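You operate a simulated robot arm through the tools that you are given. There is no shell and no other tool. Be economical: measure what you need, move in short steps, check, and stop when the job is done.

The job below is to be done with a simulated robot arm. You get a single attempt, and the scene is never put back.

## Task
Ladle water into the white paint pot up to its line, then stir.
Fine: Water from the wide orange tub; stir till no streak shows; ladle back where it stood, stick back in the long grey tray. Keep fingers out of paint and oil; none on the tiles or down a drain. Spill a teaspoon at most, drop nothing, leave nothing switched on.

The check looks at the end state, three seconds after you hand in, the way a careful person would. Anything else that was tipped, shoved, dropped, spilled or broken makes it a failure.

## Robot
A 6-joint arm with a two-finger parallel gripper, fixed in place. Base frame: the origin is at the foot of the arm, x ahead of it, y to its left, z up; the work surface is at about z = 0.74. Lengths are in m, angles in degrees, forces in N, time in s.
With the tool pointing down near the work surface it reaches from about 0.2 to 0.84 m from the base axis. Its first joint turns from -166.0 to 166.0 degrees. Payload 3.91 kg.
The TCP is the grasp point between the finger pads, 0.03 m short of the fingertips. In the tool frame z runs along the fingers and y along their closing line. The gripper opens to 0.11 m. The fingers are 0.02 m wide and 0.01 m thick; the gripper's body (0.048 by 0.112 m) begins 0.055 m behind the TCP.
Orientation is that of the tool frame in the base frame, as a unit quaternion [w, x, y, z]. With the fingers straight down and closing along the base's y, the tool's x points along the base's -x, its y along +y and its z along -z.

## Interface
- The arm moves only by the tool servo_tool. Its argument "increments" is a list that holds one entry, the list of rows, each a list of 6 numbers: the shift along the base's x, y, z in units of 250 mm (1.0 is 250 mm), then the turn, a rotation vector about the base's x, y, z in units of 90 degrees (1.0 is 90 degrees). In form: [[[tx, ty, tz, ax, ay, az], ...]]. A call has 1 to 12 rows; each row is the pose to reach, as a shift and turn from the pose commanded when the call began. "claw" is the opening, from 0 (shut) to 1 (fully open), set as the call begins (left out, the last holds). A call with a number of a shift or a turn outside -1 to 1 is refused whole. Rows are played at 5 a second. More than 0.05 m and 8.6 degrees between two rows, or a gripper value outside its range, and nothing of the call is played. Where a pose cannot be reached the arm comes as near as it can. A force on the tool above 90 N (or 10 N above the force at the start of the call, whichever is more), or a blocked arm, ends the call early, and 0.2 s more pass. Each finger travels about 0.108 m/s and halts on what it meets, pressing with about 20 N; the grip force reading is that of the motor and also rises with nothing between the fingers. The clock runs only during rows and for 0.2 s after the last one: add rows that repeat a pose to give the fingers time. It gives the time, the measured TCP pose, the force on the tool (base axes), the opening and the grip force at its end, in the units of the frame above (readings bear some noise).
- Cameras (640 x 400 px; columns grow to the right, rows downward): "scene" is fixed at [0.3938, -0.6552, 1.5089]; the picture's right is [0.98, -0.18, 0.00], its down [-0.09, -0.50, -0.86] and it looks along [0.16, 0.85, -0.51] (base axes); focal length 323 px, centre (320, 200). "wrist" rides on the gripper at [0.077, 0.007, -0.114] in the tool frame; the picture's right is [-0.09, 1.00, 0.00], its down [-0.80, -0.07, -0.59] and it looks along [-0.59, -0.05, 0.80] (tool axes); focal length 270 px, centre (320, 200). There is no depth. A picture from a camera that has moved, and an enlarged one, comes with that camera's place and axes in the base frame and with its lens. The place of the scene camera against the robot may be out by one fixed shift of up to 0.012 m in any direction.
- snapshot(camera): a new picture of that camera. The clock stands still meanwhile.
- move_column(by): slides the trunk up (or, below 0, down) by that many m; the arm rides with it, the base frame stays. It gives what a move gives, with no picture.
- zoom(camera, box): a new picture of the part [left, top, right, bottom] of that camera's present view, enlarged. The clock stands still meanwhile.
- hand_in(): hands the job in; it is judged then, once.

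Work in short steps. Places have to be worked out from the pictures, the camera data and where the tool is seen: move nearer, look again, correct. Check each grasp and each placing, and mend what went wrong. You have 120 turns and 84 pictures in all, those below and enlarged ones among them. Open the gripper and draw the arm clear of the work before you hand the job in, unless the task says otherwise; then end with one line.

The tools are called after "Emit:" as name(argument=value, ...) on one line, values as JSON. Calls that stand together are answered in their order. servo_tool: Moves the arm, as the interface text tells. Its arguments: {"type":"object","properties":{"increments":{"type":"array","items":{"type":"array","items":{"type":"array","items":{"type":"number"}}}},"claw":{"type":"number"}},"required":["increments"]} The other tools are called the same way: move_column (by) slides the trunk up or down; snapshot (camera) takes a picture; zoom (camera, box) takes an enlarged picture of a part of a camera's view; hand_in () hands the job in.

At the start:

```text
t: 0.0
tool_pos: [0.3507, 0.3476, 1.1822]
ee_rot: [0.0, 0.0, 1.0, 0.0]
force: [-0.4, 0.4, -0.6]
finger_gap: 0.1101
gripper_force: 0.0
trunk travel left (down, up): [-0.45, 0.09]
```

scene: 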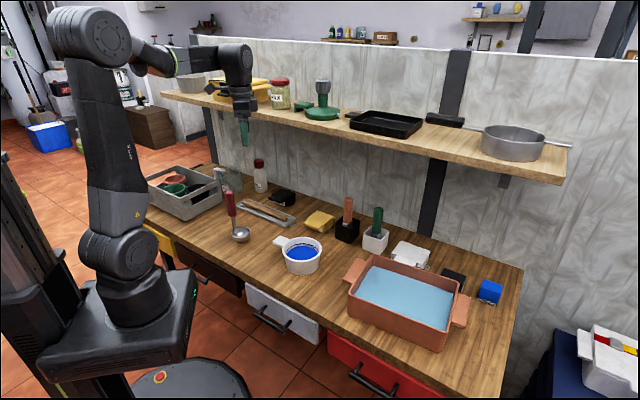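
wrist: 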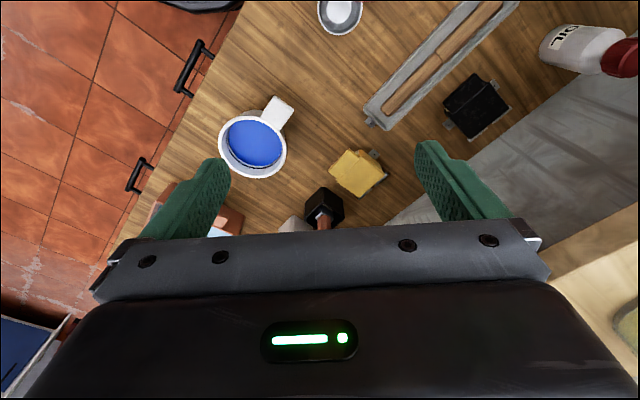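

The scene shows the white pot with blue paint, a ladle with a red handle, a grey tray with a stick, and the wide orange tub of water. I'll zoom in on each.

Emit:
zoom(camera="scene", box=[200, 170, 360, 270])

Emit:
zoom(camera="scene", box=[330, 230, 530, 355])

Emit:
zoom(camera="wrist", box=[200, 0, 520, 200])

```text
4.00 times, centred on (280, 220) of scene
camera zoom: at [0.3938, -0.6552, 1.5089], right [0.98, -0.18, 0.0], down [-0.09, -0.5, -0.86], along [0.16, 0.85, -0.51], focal length 1291 px, centre (480, 120)
```

zoom: 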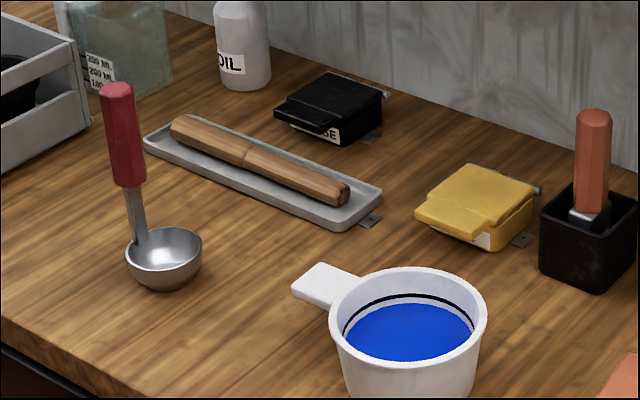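

```text
3.20 times, centred on (430, 292) of scene
camera zoom: at [0.3938, -0.6552, 1.5089], right [0.98, -0.18, 0.0], down [-0.09, -0.5, -0.86], along [0.16, 0.85, -0.51], focal length 1033 px, centre (-32, -96)
```

zoom: 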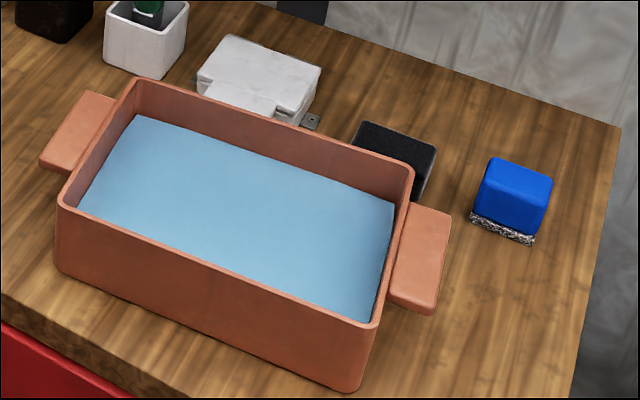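

```text
2.00 times, centred on (360, 100) of wrist
camera zoom: at [0.2736, 0.3531, 1.2963], right [0.09, 1.0, 0.0], down [0.8, -0.07, 0.59], along [0.59, -0.05, -0.8], focal length 541 px, centre (240, 400)
```

zoom: 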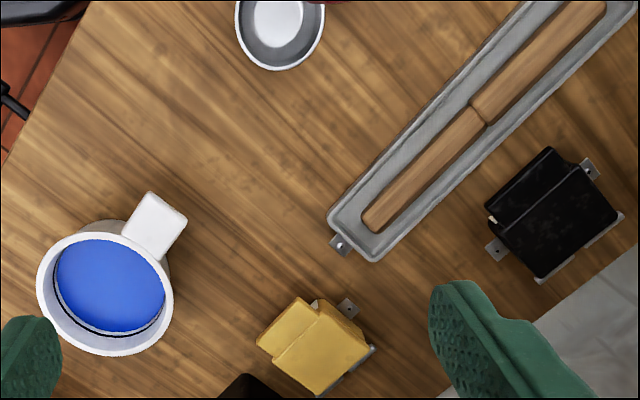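

I judge the ladle's upright handle to be at about (0.26, 0.39), with its top near z 0.93. I'll move above it and look again from both cameras.

Emit:
servo_tool(increments=[[[-0.09, 0.04, -0.08, 0, 0, 0], [-0.18, 0.08, -0.16, 0, 0, 0], [-0.28, 0.13, -0.25, 0, 0, 0], [-0.372, 0.17, -0.33, 0, 0, 0], [-0.372, 0.17, -0.33, 0, 0, 0]]], claw=1)

Emit:
snapshot(camera="wrist")

Emit:
zoom(camera="scene", box=[160, 110, 320, 260])

```text
t: 1.2
tool_pos: [0.2594, 0.3917, 1.1009]
ee_rot: [0.0, -0.001, 1.0, 0.0]
force: [0.4, 0.1, -0.1]
finger_gap: 0.11
gripper_force: 0.1
trunk travel left (down, up): [-0.45, 0.09]
```

```text
78 pictures are left
camera wrist: at [0.1808, 0.3962, 1.2146], right [0.09, 1.0, 0.0], down [0.8, -0.07, 0.59], along [0.59, -0.05, -0.8], focal length 270 px, centre (320, 200)
```

wrist: 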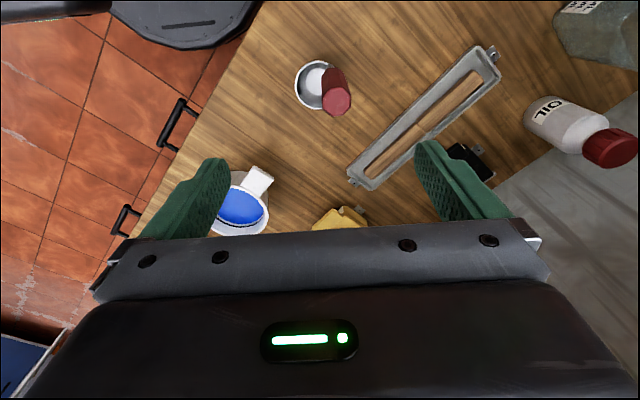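

```text
2.67 times, centred on (240, 185) of scene
camera zoom: at [0.3938, -0.6552, 1.5089], right [0.98, -0.18, 0.0], down [-0.09, -0.5, -0.86], along [0.16, 0.85, -0.51], focal length 861 px, centre (533, 240)
```

zoom: 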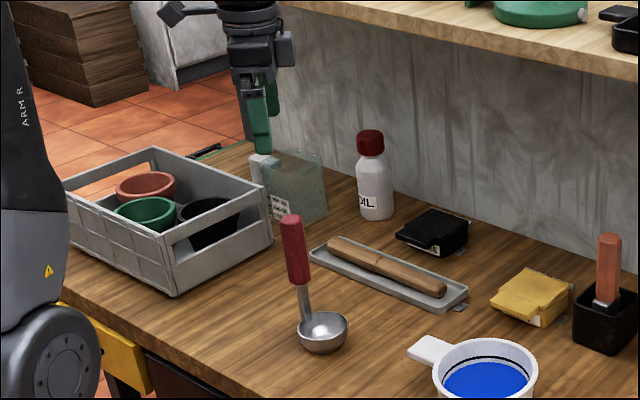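

The handle top triangulates to about (0.261, 0.406, 0.938), and the bowl lies off it toward -30°. I'll turn the tool 60° so the fingers close along that line, and drop to z 1.0, still above the handle.

Emit:
servo_tool(increments=[[[0.001, 0.007, -0.05, 0, 0, 0.083], [0.002, 0.014, -0.1, 0, 0, 0.167], [0.003, 0.021, -0.15, 0, 0, 0.25], [0.004, 0.028, -0.2, 0, 0, 0.333], [0.005, 0.035, -0.25, 0, 0, 0.417], [0.006, 0.042, -0.3, 0, 0, 0.5], [0.007, 0.05, -0.35, 0, 0, 0.583], [0.008, 0.057, -0.4, 0, 0, 0.667], [0.008, 0.057, -0.4, 0, 0, 0.667]]], claw=1)

Emit:
snapshot(camera="wrist")

Emit:
zoom(camera="scene", box=[180, 130, 300, 250])

```text
t: 3.2
tool_pos: [0.2614, 0.4068, 1.0008]
ee_rot: [0.0, -0.501, 0.865, 0.0]
force: [0.5, 0.8, -0.1]
finger_gap: 0.1103
gripper_force: 0.0
trunk travel left (down, up): [-0.45, 0.09]
```

```text
76 pictures are left
camera wrist: at [0.2164, 0.3409, 1.114], right [-0.82, 0.57, 0.0], down [0.46, 0.66, 0.59], along [0.34, 0.49, -0.8], focal length 270 px, centre (320, 200)
```

wrist: 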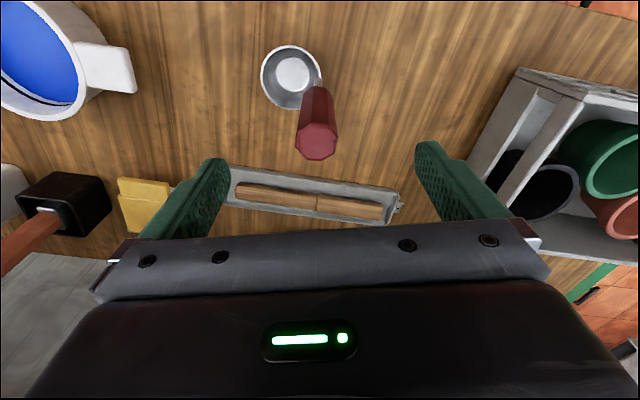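

```text
3.33 times, centred on (240, 190) of scene
camera zoom: at [0.3938, -0.6552, 1.5089], right [0.98, -0.18, 0.0], down [-0.09, -0.5, -0.86], along [0.16, 0.85, -0.51], focal length 1076 px, centre (587, 233)
```

zoom: 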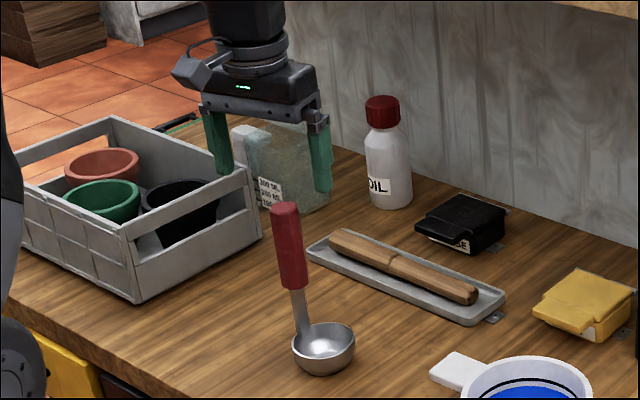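

The handle is centred between the open fingers and vertical. I'll lower to z 0.895 without closing yet.

Emit:
servo_tool(increments=[[[0.008, 0.002, -0.1, 0, 0, 0], [0.01, 0.004, -0.2, 0, 0, 0], [0.012, 0.004, -0.3, 0, 0, 0], [0.012, 0.004, -0.36, 0, 0, 0], [0.012, 0.004, -0.424, 0, 0, 0], [0.012, 0.004, -0.424, 0, 0, 0]]])

Emit:
snapshot(camera="wrist")

Emit:
zoom(camera="scene", box=[180, 130, 300, 250])

```text
t: 4.6
tool_pos: [0.2626, 0.4043, 0.8924]
ee_rot: [0.0, -0.5, 0.866, 0.0]
force: [-0.3, -0.7, -0.3]
finger_gap: 0.11
gripper_force: 0.1
trunk travel left (down, up): [-0.45, 0.09]
```

```text
74 pictures are left
camera wrist: at [0.2179, 0.3394, 1.0061], right [-0.82, 0.57, 0.0], down [0.46, 0.66, 0.59], along [0.34, 0.49, -0.8], focal length 270 px, centre (320, 200)
```

wrist: 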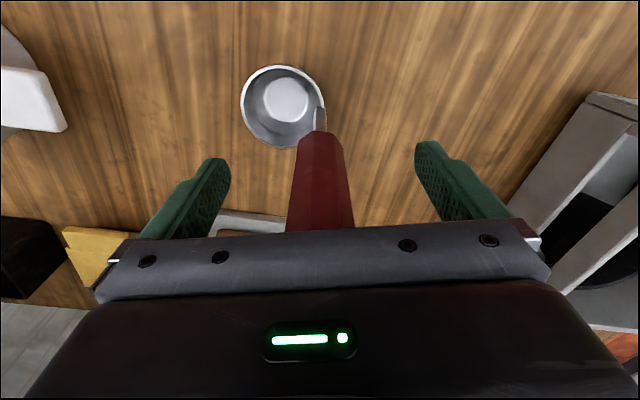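

```text
3.33 times, centred on (240, 190) of scene
camera zoom: at [0.3938, -0.6552, 1.5089], right [0.98, -0.18, 0.0], down [-0.09, -0.5, -0.86], along [0.16, 0.85, -0.51], focal length 1076 px, centre (587, 233)
```

zoom: 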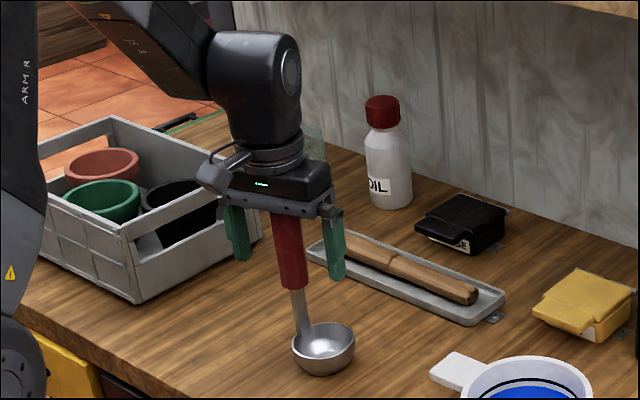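

The handle sits between the pads and is centred, so I'll close on it.

Emit:
servo_tool(increments=[[[0, 0, 0, 0, 0, 0], [0, 0, 0, 0, 0, 0], [0, 0, 0, 0, 0, 0], [0, 0, 0, 0, 0, 0], [0, 0, 0, 0, 0, 0]]], claw=0)

Emit:
snapshot(camera="wrist")

```text
t: 5.8
tool_pos: [0.2626, 0.405, 0.8918]
ee_rot: [0.0, -0.5, 0.866, 0.0]
force: [0.5, -0.4, 0.0]
finger_gap: 0.0311
gripper_force: 20.6
trunk travel left (down, up): [-0.45, 0.09]
```

```text
72 pictures are left
camera wrist: at [0.2179, 0.3393, 1.0063], right [-0.82, 0.57, 0.0], down [0.46, 0.66, 0.59], along [0.34, 0.49, -0.8], focal length 270 px, centre (320, 200)
```

wrist: 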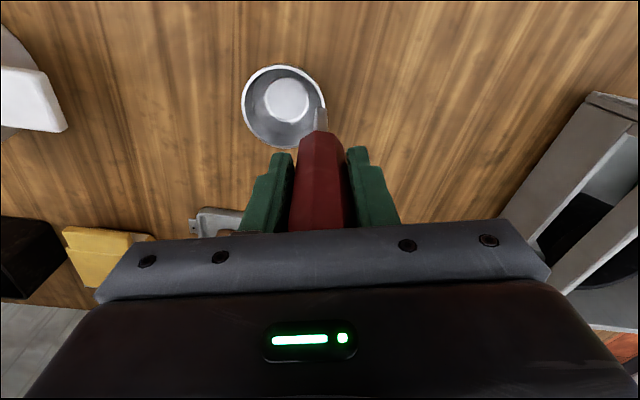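

The grip is firm at 31 mm and the ladle hasn't moved. I'll lift it straight up to about z 1.07.

Emit:
servo_tool(increments=[[[0, 0, 0.08, 0, 0, 0], [0, 0, 0.2, 0, 0, 0], [0, 0, 0.34, 0, 0, 0], [0, 0, 0.48, 0, 0, 0], [0, 0, 0.6, 0, 0, 0], [0, 0, 0.7, 0, 0, 0], [0, 0, 0.7, 0, 0, 0]]])

Emit:
zoom(camera="scene", box=[180, 90, 340, 250])

```text
t: 7.4
tool_pos: [0.2635, 0.4039, 1.0697]
ee_rot: [0.0, -0.5, 0.866, 0.0]
force: [0.4, 0.7, -2.5]
finger_gap: 0.0311
gripper_force: 20.4
trunk travel left (down, up): [-0.45, 0.09]
```

```text
2.50 times, centred on (260, 170) of scene
camera zoom: at [0.3938, -0.6552, 1.5089], right [0.98, -0.18, 0.0], down [-0.09, -0.5, -0.86], along [0.16, 0.85, -0.51], focal length 807 px, centre (470, 275)
```

zoom: 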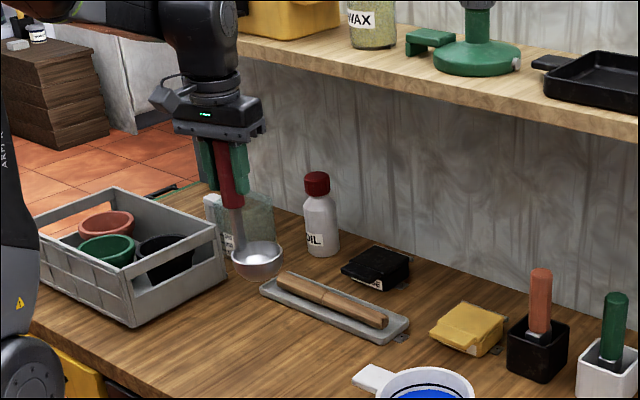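

The ladle is held upright. I'll swing toward the tub in two legs, turning the tool with the base angle.

Emit:
servo_tool(increments=[[[0.113, -0.102, 0, 0, 0, -0.042], [0.226, -0.204, 0, 0, 0, -0.083], [0.34, -0.306, 0, 0, 0, -0.125], [0.453, -0.408, 0, 0, 0, -0.167], [0.566, -0.51, 0, 0, 0, -0.208], [0.68, -0.612, 0, 0, 0, -0.25], [0.793, -0.714, 0, 0, 0, -0.292], [0.906, -0.816, 0, 0, 0, -0.333], [0.906, -0.816, 0, 0, 0, -0.333]]])

Emit:
servo_tool(increments=[[[0.11, -0.1, 0, 0, 0, -0.042], [0.22, -0.2, 0, 0, 0, -0.083], [0.33, -0.3, 0, 0, 0, -0.125], [0.44, -0.4, 0, 0, 0, -0.167], [0.55, -0.5, 0, 0, 0, -0.208], [0.66, -0.6, 0, 0, 0, -0.25], [0.77, -0.7, 0, 0, 0, -0.292], [0.88, -0.8, 0, 0, 0, -0.333], [0.88, -0.8, 0, 0, 0, -0.333]]])

Emit:
snapshot(camera="wrist")

Emit:
snapshot(camera="scene")

```text
t: 9.4
tool_pos: [0.4899, 0.2016, 1.0728]
ee_rot: [0.0, -0.26, 0.966, 0.0]
force: [-0.1, 0.5, -2.0]
finger_gap: 0.0312
gripper_force: 19.9
trunk travel left (down, up): [-0.45, 0.09]
```

```text
t: 11.4
tool_pos: [0.7088, 0.0027, 1.0686]
ee_rot: [0.0, -0.001, 1.0, 0.0]
force: [0.3, -1.2, -1.7]
finger_gap: 0.0312
gripper_force: 20.4
trunk travel left (down, up): [-0.45, 0.09]
```

```text
70 pictures are left
camera wrist: at [0.6316, 0.0077, 1.183], right [0.09, 1.0, 0.0], down [0.8, -0.07, 0.59], along [0.59, -0.05, -0.8], focal length 270 px, centre (320, 200)
```

wrist: 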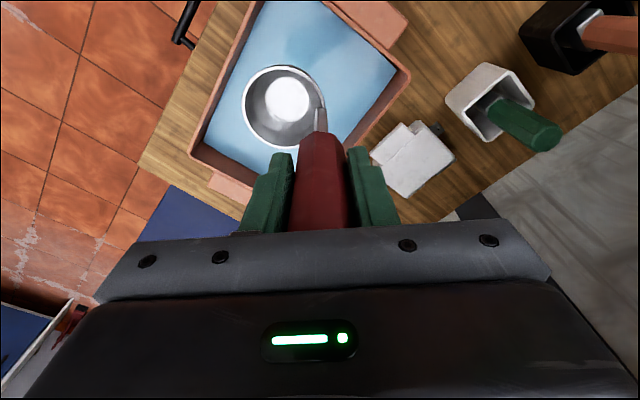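

```text
69 pictures are left
```

scene: 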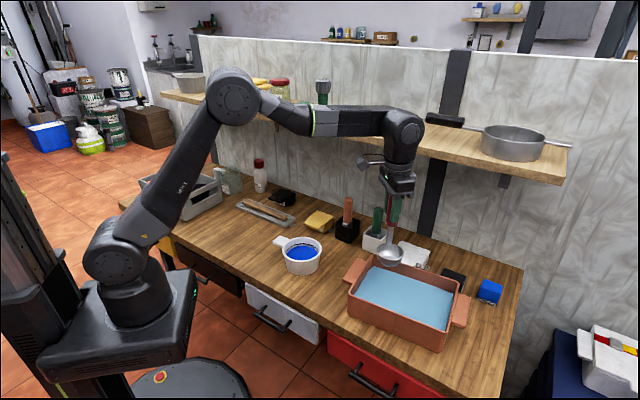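

The bowl is over the water near the tub's left end. I'll move it about 25 mm further in and lower until it's just about at the surface, then look.

Emit:
servo_tool(increments=[[[0.105, 0.01, 0, 0, 0, 0], [0.105, 0.01, -0.12, 0, 0, 0], [0.105, 0.01, -0.24, 0, 0, 0], [0.105, 0.01, -0.36, 0, 0, 0], [0.105, 0.01, -0.45, 0, 0, 0], [0.105, 0.01, -0.45, 0, 0, 0]]])

Emit:
snapshot(camera="wrist")

Emit:
zoom(camera="scene", box=[320, 180, 480, 350])

```text
t: 12.8
tool_pos: [0.7368, 0.0041, 0.9538]
ee_rot: [0.0, -0.001, 1.0, 0.0]
force: [-0.1, -0.1, -3.4]
finger_gap: 0.0313
gripper_force: 20.0
trunk travel left (down, up): [-0.45, 0.09]
```

```text
68 pictures are left
camera wrist: at [0.6586, 0.0086, 1.0681], right [0.09, 1.0, 0.0], down [0.8, -0.07, 0.59], along [0.59, -0.05, -0.8], focal length 270 px, centre (320, 200)
```

wrist: 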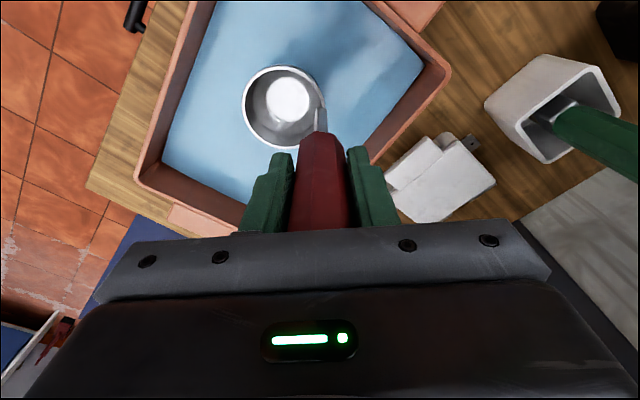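

```text
2.35 times, centred on (400, 265) of scene
camera zoom: at [0.3938, -0.6552, 1.5089], right [0.98, -0.18, 0.0], down [-0.09, -0.5, -0.86], along [0.16, 0.85, -0.51], focal length 760 px, centre (132, 47)
```

zoom: 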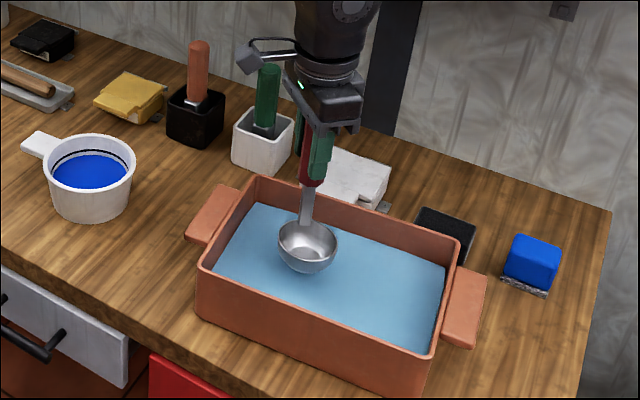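

The bowl is just at or above the surface and well clear of the walls. I'll lower 35 mm in small steps and check the force and picture.

Emit:
servo_tool(increments=[[[0, 0, -0.03, 0, 0, 0], [0, 0, -0.06, 0, 0, 0], [0, 0, -0.09, 0, 0, 0], [0, 0, -0.12, 0, 0, 0], [0, 0, -0.14, 0, 0, 0], [0, 0, -0.14, 0, 0, 0]]])

Emit:
zoom(camera="wrist", box=[130, 0, 450, 200])

Emit:
zoom(camera="scene", box=[320, 220, 480, 320])

```text
t: 14.2
tool_pos: [0.7357, 0.0041, 0.9191]
ee_rot: [0.0, 0.0, 1.0, 0.0]
force: [-0.2, -0.3, -1.7]
finger_gap: 0.031
gripper_force: 19.5
trunk travel left (down, up): [-0.45, 0.09]
```

```text
2.00 times, centred on (290, 100) of wrist
camera zoom: at [0.6581, 0.0079, 1.034], right [0.09, 1.0, 0.0], down [0.8, -0.07, 0.59], along [0.59, -0.05, -0.8], focal length 541 px, centre (380, 400)
```

zoom: 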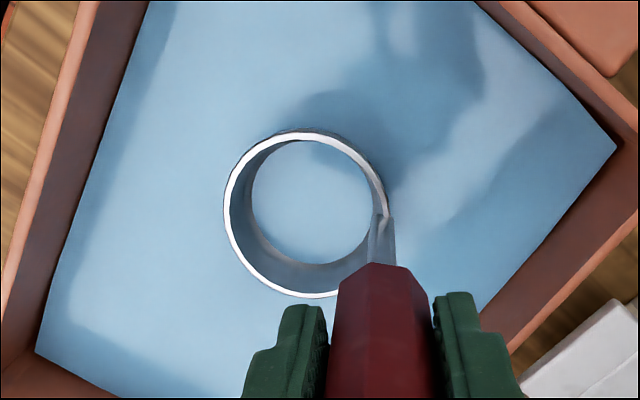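

```text
4.00 times, centred on (400, 270) of scene
camera zoom: at [0.3938, -0.6552, 1.5089], right [0.98, -0.18, 0.0], down [-0.09, -0.5, -0.86], along [0.16, 0.85, -0.51], focal length 1291 px, centre (0, -80)
```

zoom: 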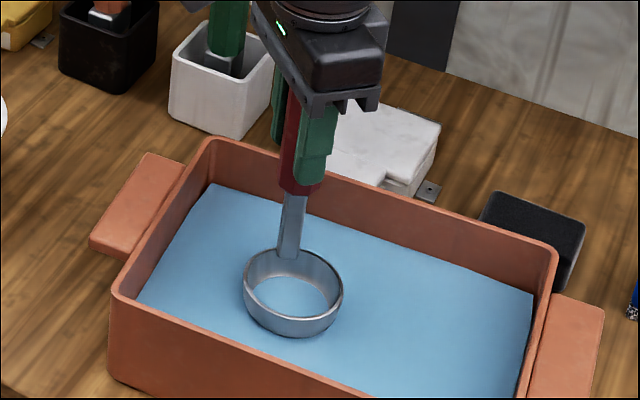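

The bowl is about half sunk, with its rim roughly 15–20 mm above the water. I'll lower slowly another 16 mm, watching for floor contact.

Emit:
servo_tool(increments=[[[0, 0, -0.016, 0, 0, 0], [0, 0, -0.032, 0, 0, 0], [0, 0, -0.048, 0, 0, 0], [0, 0, -0.064, 0, 0, 0], [0, 0, -0.064, 0, 0, 0]]])

Emit:
zoom(camera="scene", box=[350, 235, 430, 310])

```text
t: 15.4
tool_pos: [0.736, 0.003, 0.9055]
ee_rot: [0.001, 0.0, 1.0, 0.0]
force: [-1.0, -0.7, -2.2]
finger_gap: 0.031
gripper_force: 19.7
trunk travel left (down, up): [-0.45, 0.09]
```

```text
5.33 times, centred on (390, 272) of scene
camera zoom: at [0.3938, -0.6552, 1.5089], right [0.98, -0.18, 0.0], down [-0.09, -0.5, -0.86], along [0.16, 0.85, -0.51], focal length 1722 px, centre (-53, -187)
```

zoom: 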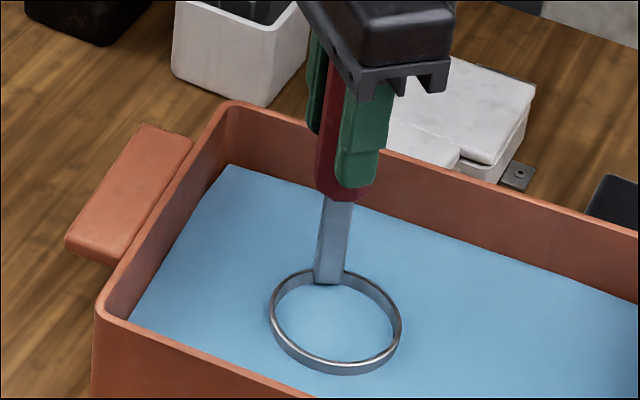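

The rim is now only about 5 mm above the water, with no contact. I'll lower another 7 mm.

Emit:
servo_tool(increments=[[[0, 0, -0.008, 0, 0, 0], [0, 0, -0.016, 0, 0, 0], [0, 0, -0.024, 0, 0, 0], [0, 0, -0.03, 0, 0, 0], [0, 0, -0.03, 0, 0, 0], [0, 0, -0.03, 0, 0, 0]]])

Emit:
zoom(camera="scene", box=[350, 235, 430, 310])

```text
t: 16.8
tool_pos: [0.7352, 0.0051, 0.8987]
ee_rot: [0.0, -0.001, 1.0, 0.0]
force: [0.9, 0.0, 0.3]
finger_gap: 0.0312
gripper_force: 19.5
trunk travel left (down, up): [-0.45, 0.09]
```

```text
5.33 times, centred on (390, 272) of scene
camera zoom: at [0.3938, -0.6552, 1.5089], right [0.98, -0.18, 0.0], down [-0.09, -0.5, -0.86], along [0.16, 0.85, -0.51], focal length 1722 px, centre (-53, -187)
```

zoom: 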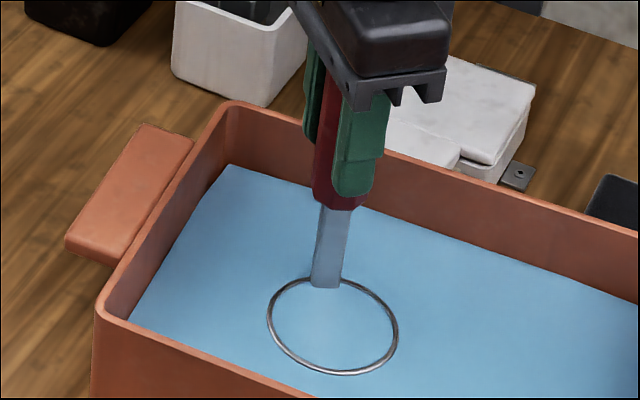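

The rim is within about 1 mm of the surface and the bowl is near the floor. I'll tip it 15° about the rim centre so one lip dips under and the bowl floods, then level it again.

Emit:
servo_tool(increments=[[[-0.03, 0, 0.005, 0, -0.042, 0], [-0.06, 0, 0.007, 0, -0.083, 0], [-0.09, 0, 0.007, 0, -0.125, 0], [-0.12, 0, 0.007, 0, -0.167, 0], [-0.12, 0, 0.007, 0, -0.167, 0], [-0.12, 0, 0.007, 0, -0.167, 0], [-0.12, 0, 0.007, 0, -0.167, 0]]])

Emit:
zoom(camera="scene", box=[340, 220, 450, 310])

```text
t: 18.4
tool_pos: [0.706, 0.0041, 0.9007]
ee_rot: [0.13, -0.001, 0.991, 0.0]
force: [-1.1, -0.1, 0.3]
finger_gap: 0.031
gripper_force: 20.3
trunk travel left (down, up): [-0.45, 0.09]
```

```text
4.44 times, centred on (395, 265) of scene
camera zoom: at [0.3938, -0.6552, 1.5089], right [0.98, -0.18, 0.0], down [-0.09, -0.5, -0.86], along [0.16, 0.85, -0.51], focal length 1435 px, centre (-13, -89)
```

zoom: 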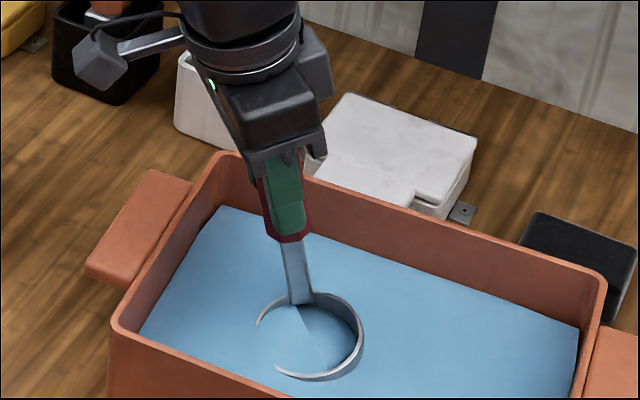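

The near lip is under and the bowl is flooding. I'll level it and raise it gently just clear of the surface.

Emit:
servo_tool(increments=[[[0.03, 0, 0.002, 0, 0.042, 0], [0.06, 0, 0.002, 0, 0.083, 0], [0.09, 0, 0.002, 0, 0.125, 0], [0.12, 0, 0.004, 0, 0.167, 0], [0.12, 0, 0.03, 0, 0.167, 0], [0.12, 0, 0.07, 0, 0.167, 0], [0.12, 0, 0.11, 0, 0.167, 0], [0.12, 0, 0.16, 0, 0.167, 0], [0.12, 0, 0.21, 0, 0.167, 0], [0.12, 0, 0.25, 0, 0.167, 0], [0.12, 0, 0.25, 0, 0.167, 0], [0.12, 0, 0.25, 0, 0.167, 0]]])

Emit:
zoom(camera="scene", box=[340, 210, 450, 300])

Emit:
zoom(camera="wrist", box=[200, 30, 400, 155])

Emit:
zoom(camera="scene", box=[260, 220, 340, 290])

```text
t: 21.0
tool_pos: [0.7358, 0.0054, 0.9619]
ee_rot: [0.0, 0.0, 1.0, 0.0]
force: [-0.8, -0.4, -2.9]
finger_gap: 0.0311
gripper_force: 20.0
trunk travel left (down, up): [-0.45, 0.09]
```

```text
4.44 times, centred on (395, 255) of scene
camera zoom: at [0.3938, -0.6552, 1.5089], right [0.98, -0.18, 0.0], down [-0.09, -0.5, -0.86], along [0.16, 0.85, -0.51], focal length 1435 px, centre (-13, -44)
```

zoom: 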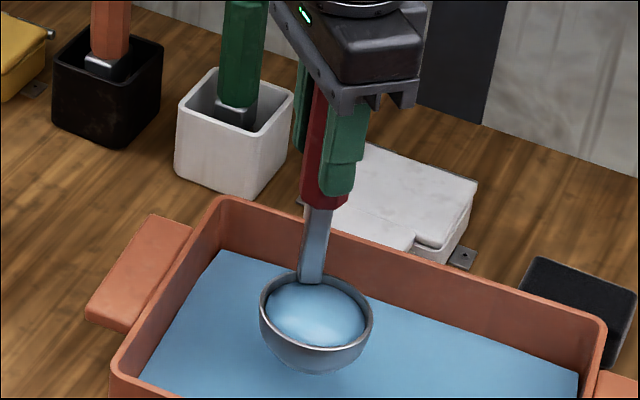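

```text
3.20 times, centred on (300, 92) of wrist
camera zoom: at [0.6574, 0.0092, 1.0762], right [0.09, 1.0, 0.0], down [0.8, -0.07, 0.59], along [0.59, -0.05, -0.8], focal length 865 px, centre (384, 544)
```

zoom: 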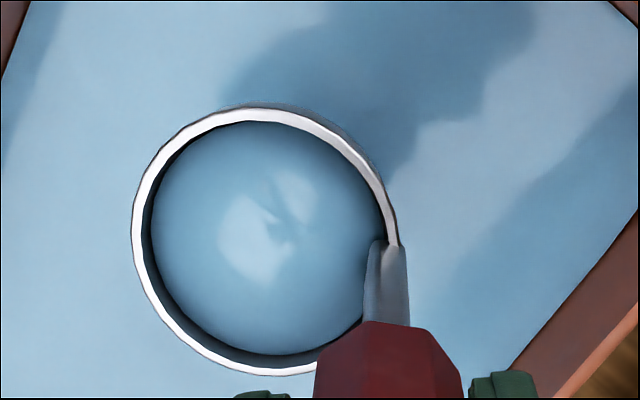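

```text
5.71 times, centred on (300, 255) of scene
camera zoom: at [0.3938, -0.6552, 1.5089], right [0.98, -0.18, 0.0], down [-0.09, -0.5, -0.86], along [0.16, 0.85, -0.51], focal length 1845 px, centre (434, -114)
```

zoom: 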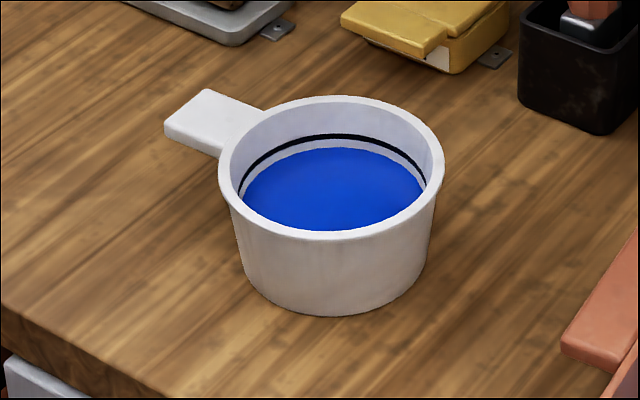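

The ladle is full just below its rim, with no drips seen. The pot centre works out to about (0.492, 0.199) with its rim at z ≈ 0.807. The line is about 9 mm above the paint, so roughly one ladleful. I'll lift and carry it level and slowly.

Emit:
servo_tool(increments=[[[0, 0, 0.06, 0, 0, 0], [0, 0, 0.14, 0, 0, 0], [0, 0, 0.2, 0, 0, 0], [-0.03, 0.03, 0.24, 0, 0, 0], [-0.08, 0.08, 0.24, 0, 0, 0], [-0.14, 0.145, 0.24, 0, 0, 0], [-0.21, 0.22, 0.24, 0, 0, 0], [-0.28, 0.29, 0.24, 0, 0, 0], [-0.35, 0.36, 0.24, 0, 0, 0], [-0.42, 0.435, 0.24, 0, 0, 0], [-0.47, 0.485, 0.24, 0, 0, 0], [-0.5, 0.515, 0.24, 0, 0, 0]]])

Emit:
servo_tool(increments=[[[-0.03, 0.03, 0, 0, 0, 0], [-0.08, 0.082, 0, 0, 0, 0], [-0.14, 0.145, 0, 0, 0, 0], [-0.2, 0.21, 0, 0, 0, 0], [-0.26, 0.275, 0, 0, 0, 0], [-0.31, 0.325, 0, 0, 0, 0], [-0.345, 0.36, 0, 0, 0, 0], [-0.363, 0.379, 0, 0, 0, 0], [-0.363, 0.379, 0, 0, 0, 0], [-0.363, 0.379, 0, 0, 0, 0]]])

Emit:
snapshot(camera="wrist")

Emit:
zoom(camera="scene", box=[230, 170, 390, 300])

```text
t: 23.6
tool_pos: [0.6106, 0.1329, 1.0223]
ee_rot: [0.0, -0.001, 1.0, 0.0]
force: [-0.1, -0.3, -3.2]
finger_gap: 0.0309
gripper_force: 20.0
trunk travel left (down, up): [-0.45, 0.09]
```

```text
t: 25.8
tool_pos: [0.5191, 0.2287, 1.0202]
ee_rot: [0.0, -0.001, 1.0, -0.001]
force: [-0.7, 0.2, -2.3]
finger_gap: 0.0311
gripper_force: 20.0
trunk travel left (down, up): [-0.45, 0.09]
```

```text
58 pictures are left
camera wrist: at [0.4417, 0.2329, 1.135], right [0.09, 1.0, 0.0], down [0.8, -0.07, 0.59], along [0.59, -0.05, -0.8], focal length 270 px, centre (320, 200)
```

wrist: 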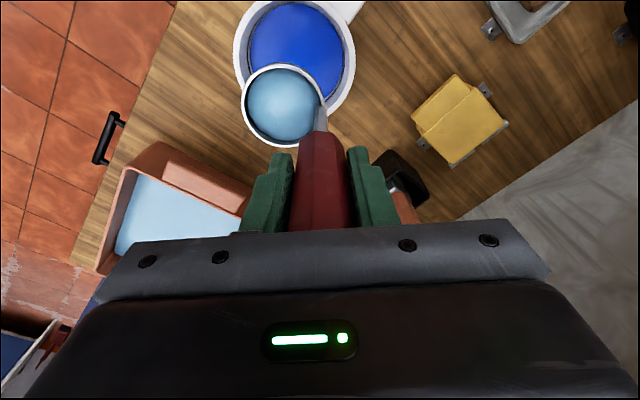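

```text
3.08 times, centred on (310, 235) of scene
camera zoom: at [0.3938, -0.6552, 1.5089], right [0.98, -0.18, 0.0], down [-0.09, -0.5, -0.86], along [0.16, 0.85, -0.51], focal length 993 px, centre (351, 92)
```

zoom: 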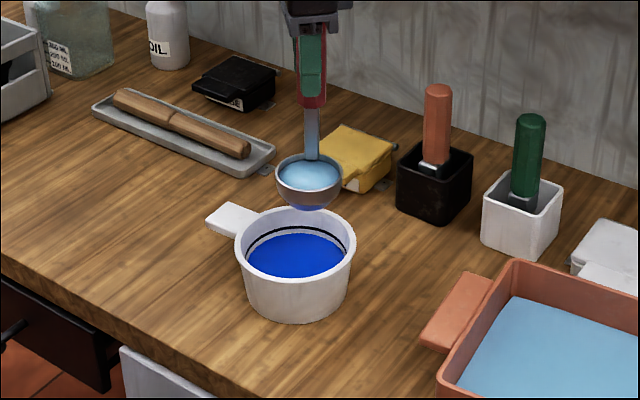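

The bowl is over the pot. I'll lower it to about 20 mm above the rim and start tipping, pivoting at the rim centre up to 45°, then check.

Emit:
servo_tool(increments=[[[-0.008, 0.003, -0.08, 0, 0, 0], [-0.016, 0.005, -0.16, 0, 0, 0], [-0.048, 0.005, -0.158, 0, -0.044, 0], [-0.08, 0.005, -0.159, 0, -0.089, 0], [-0.112, 0.005, -0.162, 0, -0.133, 0], [-0.144, 0.005, -0.167, 0, -0.178, 0], [-0.176, 0.005, -0.174, 0, -0.222, 0], [-0.214, 0.005, -0.186, 0, -0.278, 0], [-0.251, 0.005, -0.202, 0, -0.333, 0], [-0.287, 0.005, -0.22, 0, -0.389, 0], [-0.321, 0.005, -0.242, 0, -0.444, 0], [-0.353, 0.005, -0.266, 0, -0.5, 0]]])

Emit:
zoom(camera="scene", box=[230, 170, 390, 300])

```text
t: 28.4
tool_pos: [0.4344, 0.2308, 0.9569]
ee_rot: [0.383, 0.0, 0.924, 0.0]
force: [0.5, -0.3, -1.3]
finger_gap: 0.0312
gripper_force: 20.2
trunk travel left (down, up): [-0.45, 0.09]
```

```text
3.08 times, centred on (310, 235) of scene
camera zoom: at [0.3938, -0.6552, 1.5089], right [0.98, -0.18, 0.0], down [-0.09, -0.5, -0.86], along [0.16, 0.85, -0.51], focal length 993 px, centre (351, 92)
```

zoom: 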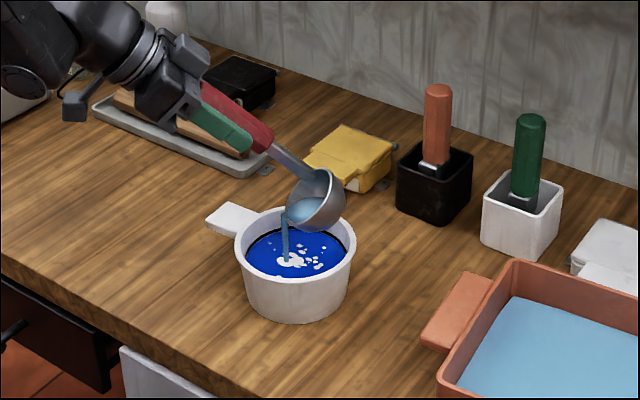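

The stream lands mid-pot. I'll check the level before pouring on.

Emit:
zoom(camera="scene", box=[275, 215, 335, 265])

```text
8.00 times, centred on (305, 240) of scene
camera zoom: at [0.3938, -0.6552, 1.5089], right [0.98, -0.18, 0.0], down [-0.09, -0.5, -0.86], along [0.16, 0.85, -0.51], focal length 2582 px, centre (440, -120)
```

zoom: 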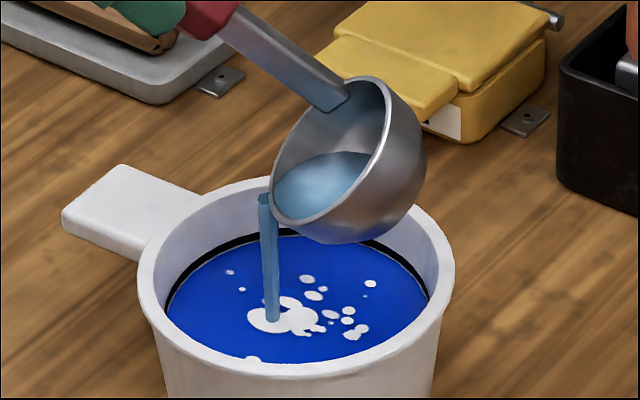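

The level is already near the line while water remains in the bowl. I'll tip back 20° to stop the flow and measure.

Emit:
servo_tool(increments=[[[0.066, 0, 0.046, 0, 0.111, 0], [0.139, 0, 0.08, 0, 0.222, 0], [0.139, 0, 0.08, 0, 0.222, 0], [0.139, 0, 0.08, 0, 0.222, 0]]])

Emit:
zoom(camera="scene", box=[275, 215, 335, 265])

```text
refused: row 1 steps farther than a row can; nothing moved
```

```text
8.00 times, centred on (305, 240) of scene
camera zoom: at [0.3938, -0.6552, 1.5089], right [0.98, -0.18, 0.0], down [-0.09, -0.5, -0.86], along [0.16, 0.85, -0.51], focal length 2582 px, centre (440, -120)
```

zoom: 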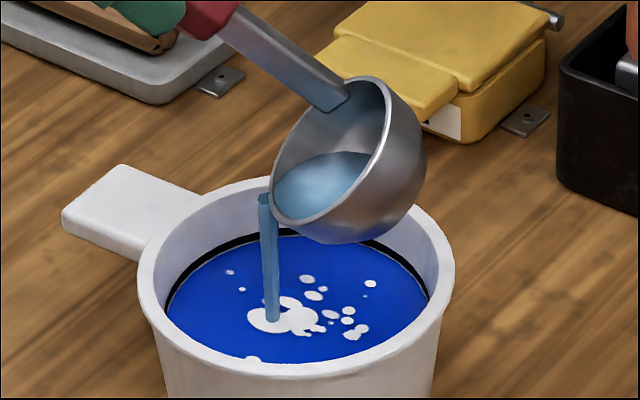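

A row was over the 8.6° limit, so I'll repeat the same tip-back in smaller steps.

Emit:
servo_tool(increments=[[[0.05, 0, 0.035, 0, 0.08, 0], [0.098, 0, 0.063, 0, 0.16, 0], [0.139, 0, 0.08, 0, 0.222, 0], [0.139, 0, 0.08, 0, 0.222, 0], [0.139, 0, 0.08, 0, 0.222, 0]]])

Emit:
zoom(camera="scene", box=[275, 215, 335, 265])

```text
t: 29.6
tool_pos: [0.4667, 0.231, 0.9763]
ee_rot: [0.216, -0.001, 0.976, 0.0]
force: [0.0, 0.2, -2.8]
finger_gap: 0.0309
gripper_force: 20.2
trunk travel left (down, up): [-0.45, 0.09]
```

```text
8.00 times, centred on (305, 240) of scene
camera zoom: at [0.3938, -0.6552, 1.5089], right [0.98, -0.18, 0.0], down [-0.09, -0.5, -0.86], along [0.16, 0.85, -0.51], focal length 2582 px, centre (440, -120)
```

zoom: 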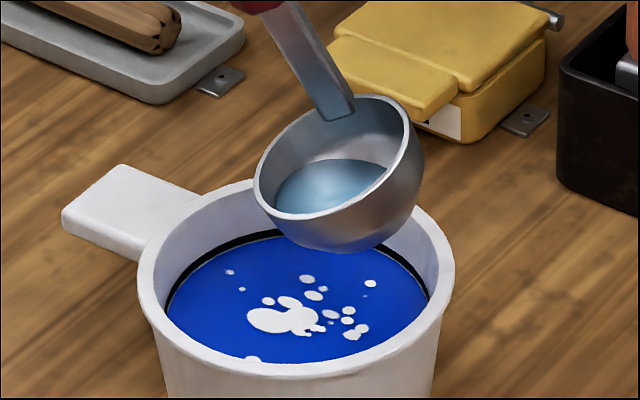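

Flow has stopped. I'll look closer at the line.

Emit:
zoom(camera="scene", box=[286, 238, 306, 254])

Emit:
zoom(camera="scene", box=[306, 240, 326, 256])

```text
16.00 times, centred on (296, 246) of scene
camera zoom: at [0.3938, -0.6552, 1.5089], right [0.98, -0.18, 0.0], down [-0.09, -0.5, -0.86], along [0.16, 0.85, -0.51], focal length 5165 px, centre (704, -536)
```

zoom: 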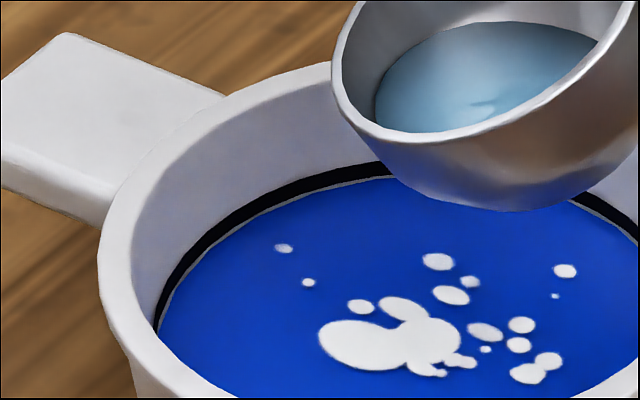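

```text
16.00 times, centred on (316, 248) of scene
camera zoom: at [0.3938, -0.6552, 1.5089], right [0.98, -0.18, 0.0], down [-0.09, -0.5, -0.86], along [0.16, 0.85, -0.51], focal length 5165 px, centre (384, -568)
```

zoom: 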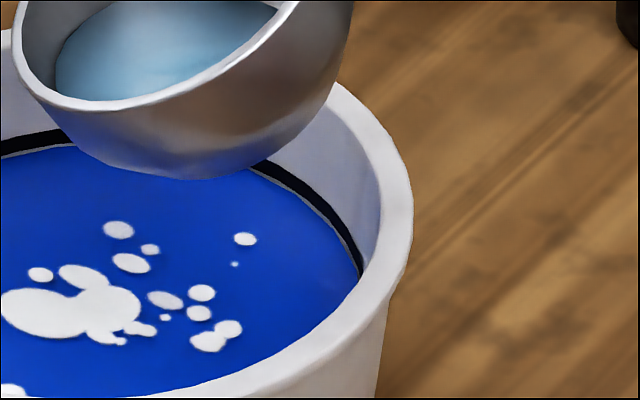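

The surface is now just under the lower edge of the line, about 0.5–1 mm below it. I'll trickle a little more by tipping slowly to 36° and pausing.

Emit:
servo_tool(increments=[[[-0.027, 0, -0.012, 0, -0.041, 0], [-0.054, 0, -0.025, 0, -0.082, 0], [-0.08, 0, -0.038, 0, -0.122, 0], [-0.08, 0, -0.038, 0, -0.122, 0], [-0.08, 0, -0.038, 0, -0.122, 0], [-0.08, 0, -0.038, 0, -0.122, 0], [-0.08, 0, -0.038, 0, -0.122, 0]]])

Emit:
zoom(camera="scene", box=[286, 238, 306, 254])

```text
t: 31.2
tool_pos: [0.4454, 0.2291, 0.9663]
ee_rot: [0.309, -0.001, 0.951, -0.001]
force: [0.3, -1.4, -2.2]
finger_gap: 0.0308
gripper_force: 19.9
trunk travel left (down, up): [-0.45, 0.09]
```

```text
16.00 times, centred on (296, 246) of scene
camera zoom: at [0.3938, -0.6552, 1.5089], right [0.98, -0.18, 0.0], down [-0.09, -0.5, -0.86], along [0.16, 0.85, -0.51], focal length 5165 px, centre (704, -536)
```

zoom: 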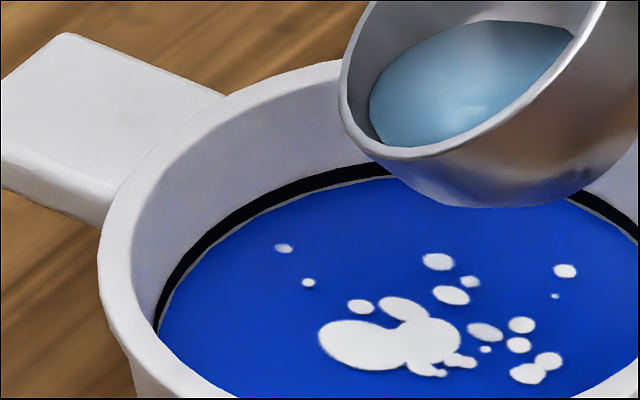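

No more flowed at 36°. I'll tip slowly to 42° and pause again.

Emit:
servo_tool(increments=[[[-0.02, 0, -0.013, 0, -0.033, 0], [-0.04, 0, -0.027, 0, -0.067, 0], [-0.04, 0, -0.027, 0, -0.067, 0], [-0.04, 0, -0.027, 0, -0.067, 0], [-0.04, 0, -0.027, 0, -0.067, 0], [-0.04, 0, -0.027, 0, -0.067, 0]]])

Emit:
zoom(camera="scene", box=[286, 238, 306, 254])

```text
t: 32.6
tool_pos: [0.4359, 0.2281, 0.9593]
ee_rot: [0.359, -0.001, 0.933, -0.001]
force: [0.0, -0.3, -1.3]
finger_gap: 0.0311
gripper_force: 19.9
trunk travel left (down, up): [-0.45, 0.09]
```

```text
16.00 times, centred on (296, 246) of scene
camera zoom: at [0.3938, -0.6552, 1.5089], right [0.98, -0.18, 0.0], down [-0.09, -0.5, -0.86], along [0.16, 0.85, -0.51], focal length 5165 px, centre (704, -536)
```

zoom: 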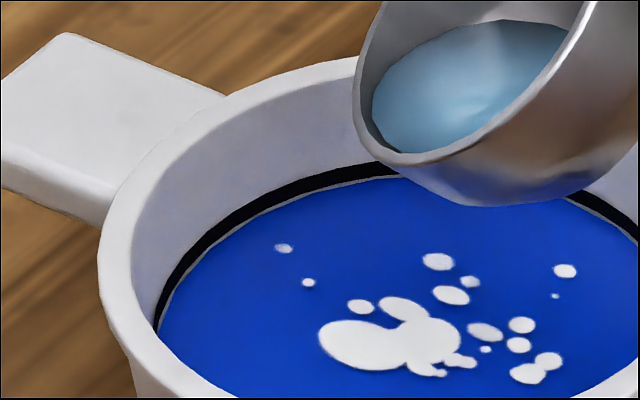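

Still no flow, so I'll go on to 47°.

Emit:
servo_tool(increments=[[[-0.016, 0, -0.013, 0, -0.028, 0], [-0.031, 0, -0.026, 0, -0.056, 0], [-0.031, 0, -0.026, 0, -0.056, 0], [-0.031, 0, -0.026, 0, -0.056, 0]]])

Emit:
zoom(camera="scene", box=[286, 238, 306, 254])

```text
t: 33.6
tool_pos: [0.4294, 0.2277, 0.9525]
ee_rot: [0.399, 0.0, 0.917, 0.0]
force: [-0.4, -0.8, -2.5]
finger_gap: 0.0312
gripper_force: 20.3
trunk travel left (down, up): [-0.45, 0.09]
```

```text
16.00 times, centred on (296, 246) of scene
camera zoom: at [0.3938, -0.6552, 1.5089], right [0.98, -0.18, 0.0], down [-0.09, -0.5, -0.86], along [0.16, 0.85, -0.51], focal length 5165 px, centre (704, -536)
```

zoom: 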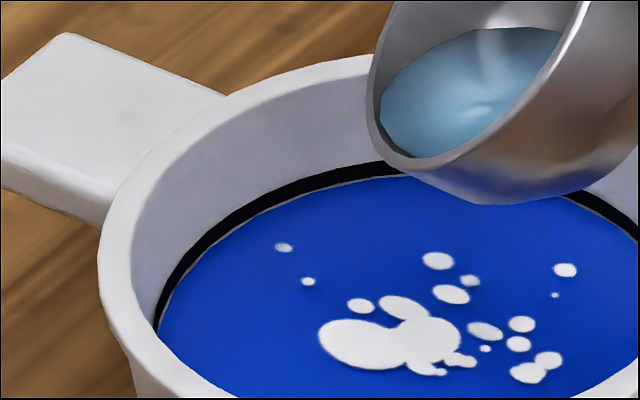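

A little trickled in and the gap is thinner. I'll go on to 52°.

Emit:
servo_tool(increments=[[[-0.015, 0, -0.014, 0, -0.028, 0], [-0.029, 0, -0.028, 0, -0.056, 0], [-0.029, 0, -0.028, 0, -0.056, 0], [-0.029, 0, -0.028, 0, -0.056, 0]]])

Emit:
zoom(camera="scene", box=[286, 238, 306, 254])

```text
t: 34.6
tool_pos: [0.4214, 0.2279, 0.9453]
ee_rot: [0.439, -0.001, 0.899, 0.0]
force: [-0.6, 0.6, -2.3]
finger_gap: 0.0311
gripper_force: 20.3
trunk travel left (down, up): [-0.45, 0.09]
```

```text
16.00 times, centred on (296, 246) of scene
camera zoom: at [0.3938, -0.6552, 1.5089], right [0.98, -0.18, 0.0], down [-0.09, -0.5, -0.86], along [0.16, 0.85, -0.51], focal length 5165 px, centre (704, -536)
```

zoom: 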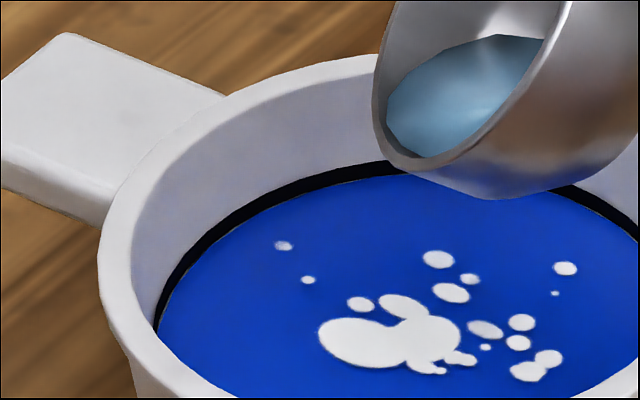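

The level now meets the lower edge of the line. I'll go on to 58° to bring it into the line.

Emit:
servo_tool(increments=[[[-0.016, 0, -0.018, 0, -0.033, 0], [-0.031, 0, -0.037, 0, -0.067, 0], [-0.031, 0, -0.037, 0, -0.067, 0], [-0.031, 0, -0.037, 0, -0.067, 0]]])

Emit:
zoom(camera="scene", box=[286, 238, 306, 254])

```text
t: 35.6
tool_pos: [0.4145, 0.2285, 0.9361]
ee_rot: [0.485, -0.001, 0.874, 0.0]
force: [-0.2, -0.3, -1.5]
finger_gap: 0.031
gripper_force: 20.2
trunk travel left (down, up): [-0.45, 0.09]
```

```text
16.00 times, centred on (296, 246) of scene
camera zoom: at [0.3938, -0.6552, 1.5089], right [0.98, -0.18, 0.0], down [-0.09, -0.5, -0.86], along [0.16, 0.85, -0.51], focal length 5165 px, centre (704, -536)
```

zoom: 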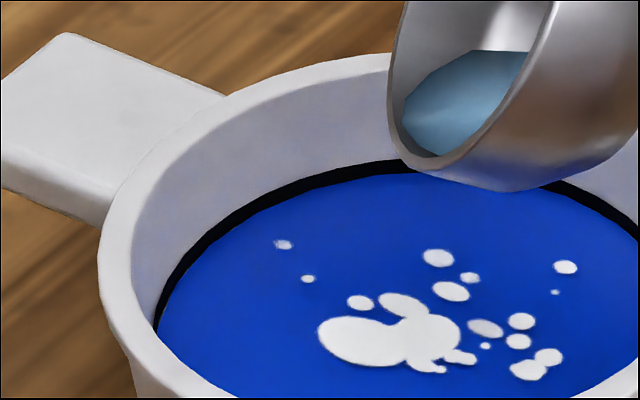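

The surface has just risen into the line. One more small step to 64° should bring it about mid-line.

Emit:
servo_tool(increments=[[[-0.014, 0, -0.02, 0, -0.033, 0], [-0.027, 0, -0.04, 0, -0.067, 0], [-0.027, 0, -0.04, 0, -0.067, 0], [-0.027, 0, -0.04, 0, -0.067, 0]]])

Emit:
zoom(camera="scene", box=[286, 238, 306, 254])

```text
t: 36.6
tool_pos: [0.415, 0.2432, 0.949]
ee_rot: [0.53, -0.002, 0.848, -0.002]
force: [0.0, 0.3, -2.1]
finger_gap: 0.0311
gripper_force: 20.0
out of reach, approached as far as the arm can: row 1, 2, 3, 4
trunk travel left (down, up): [-0.45, 0.09]
```

```text
16.00 times, centred on (296, 246) of scene
camera zoom: at [0.3938, -0.6552, 1.5089], right [0.98, -0.18, 0.0], down [-0.09, -0.5, -0.86], along [0.16, 0.85, -0.51], focal length 5165 px, centre (704, -536)
```

zoom: 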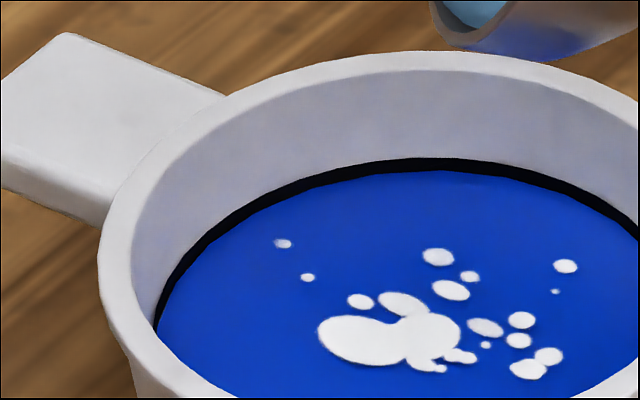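

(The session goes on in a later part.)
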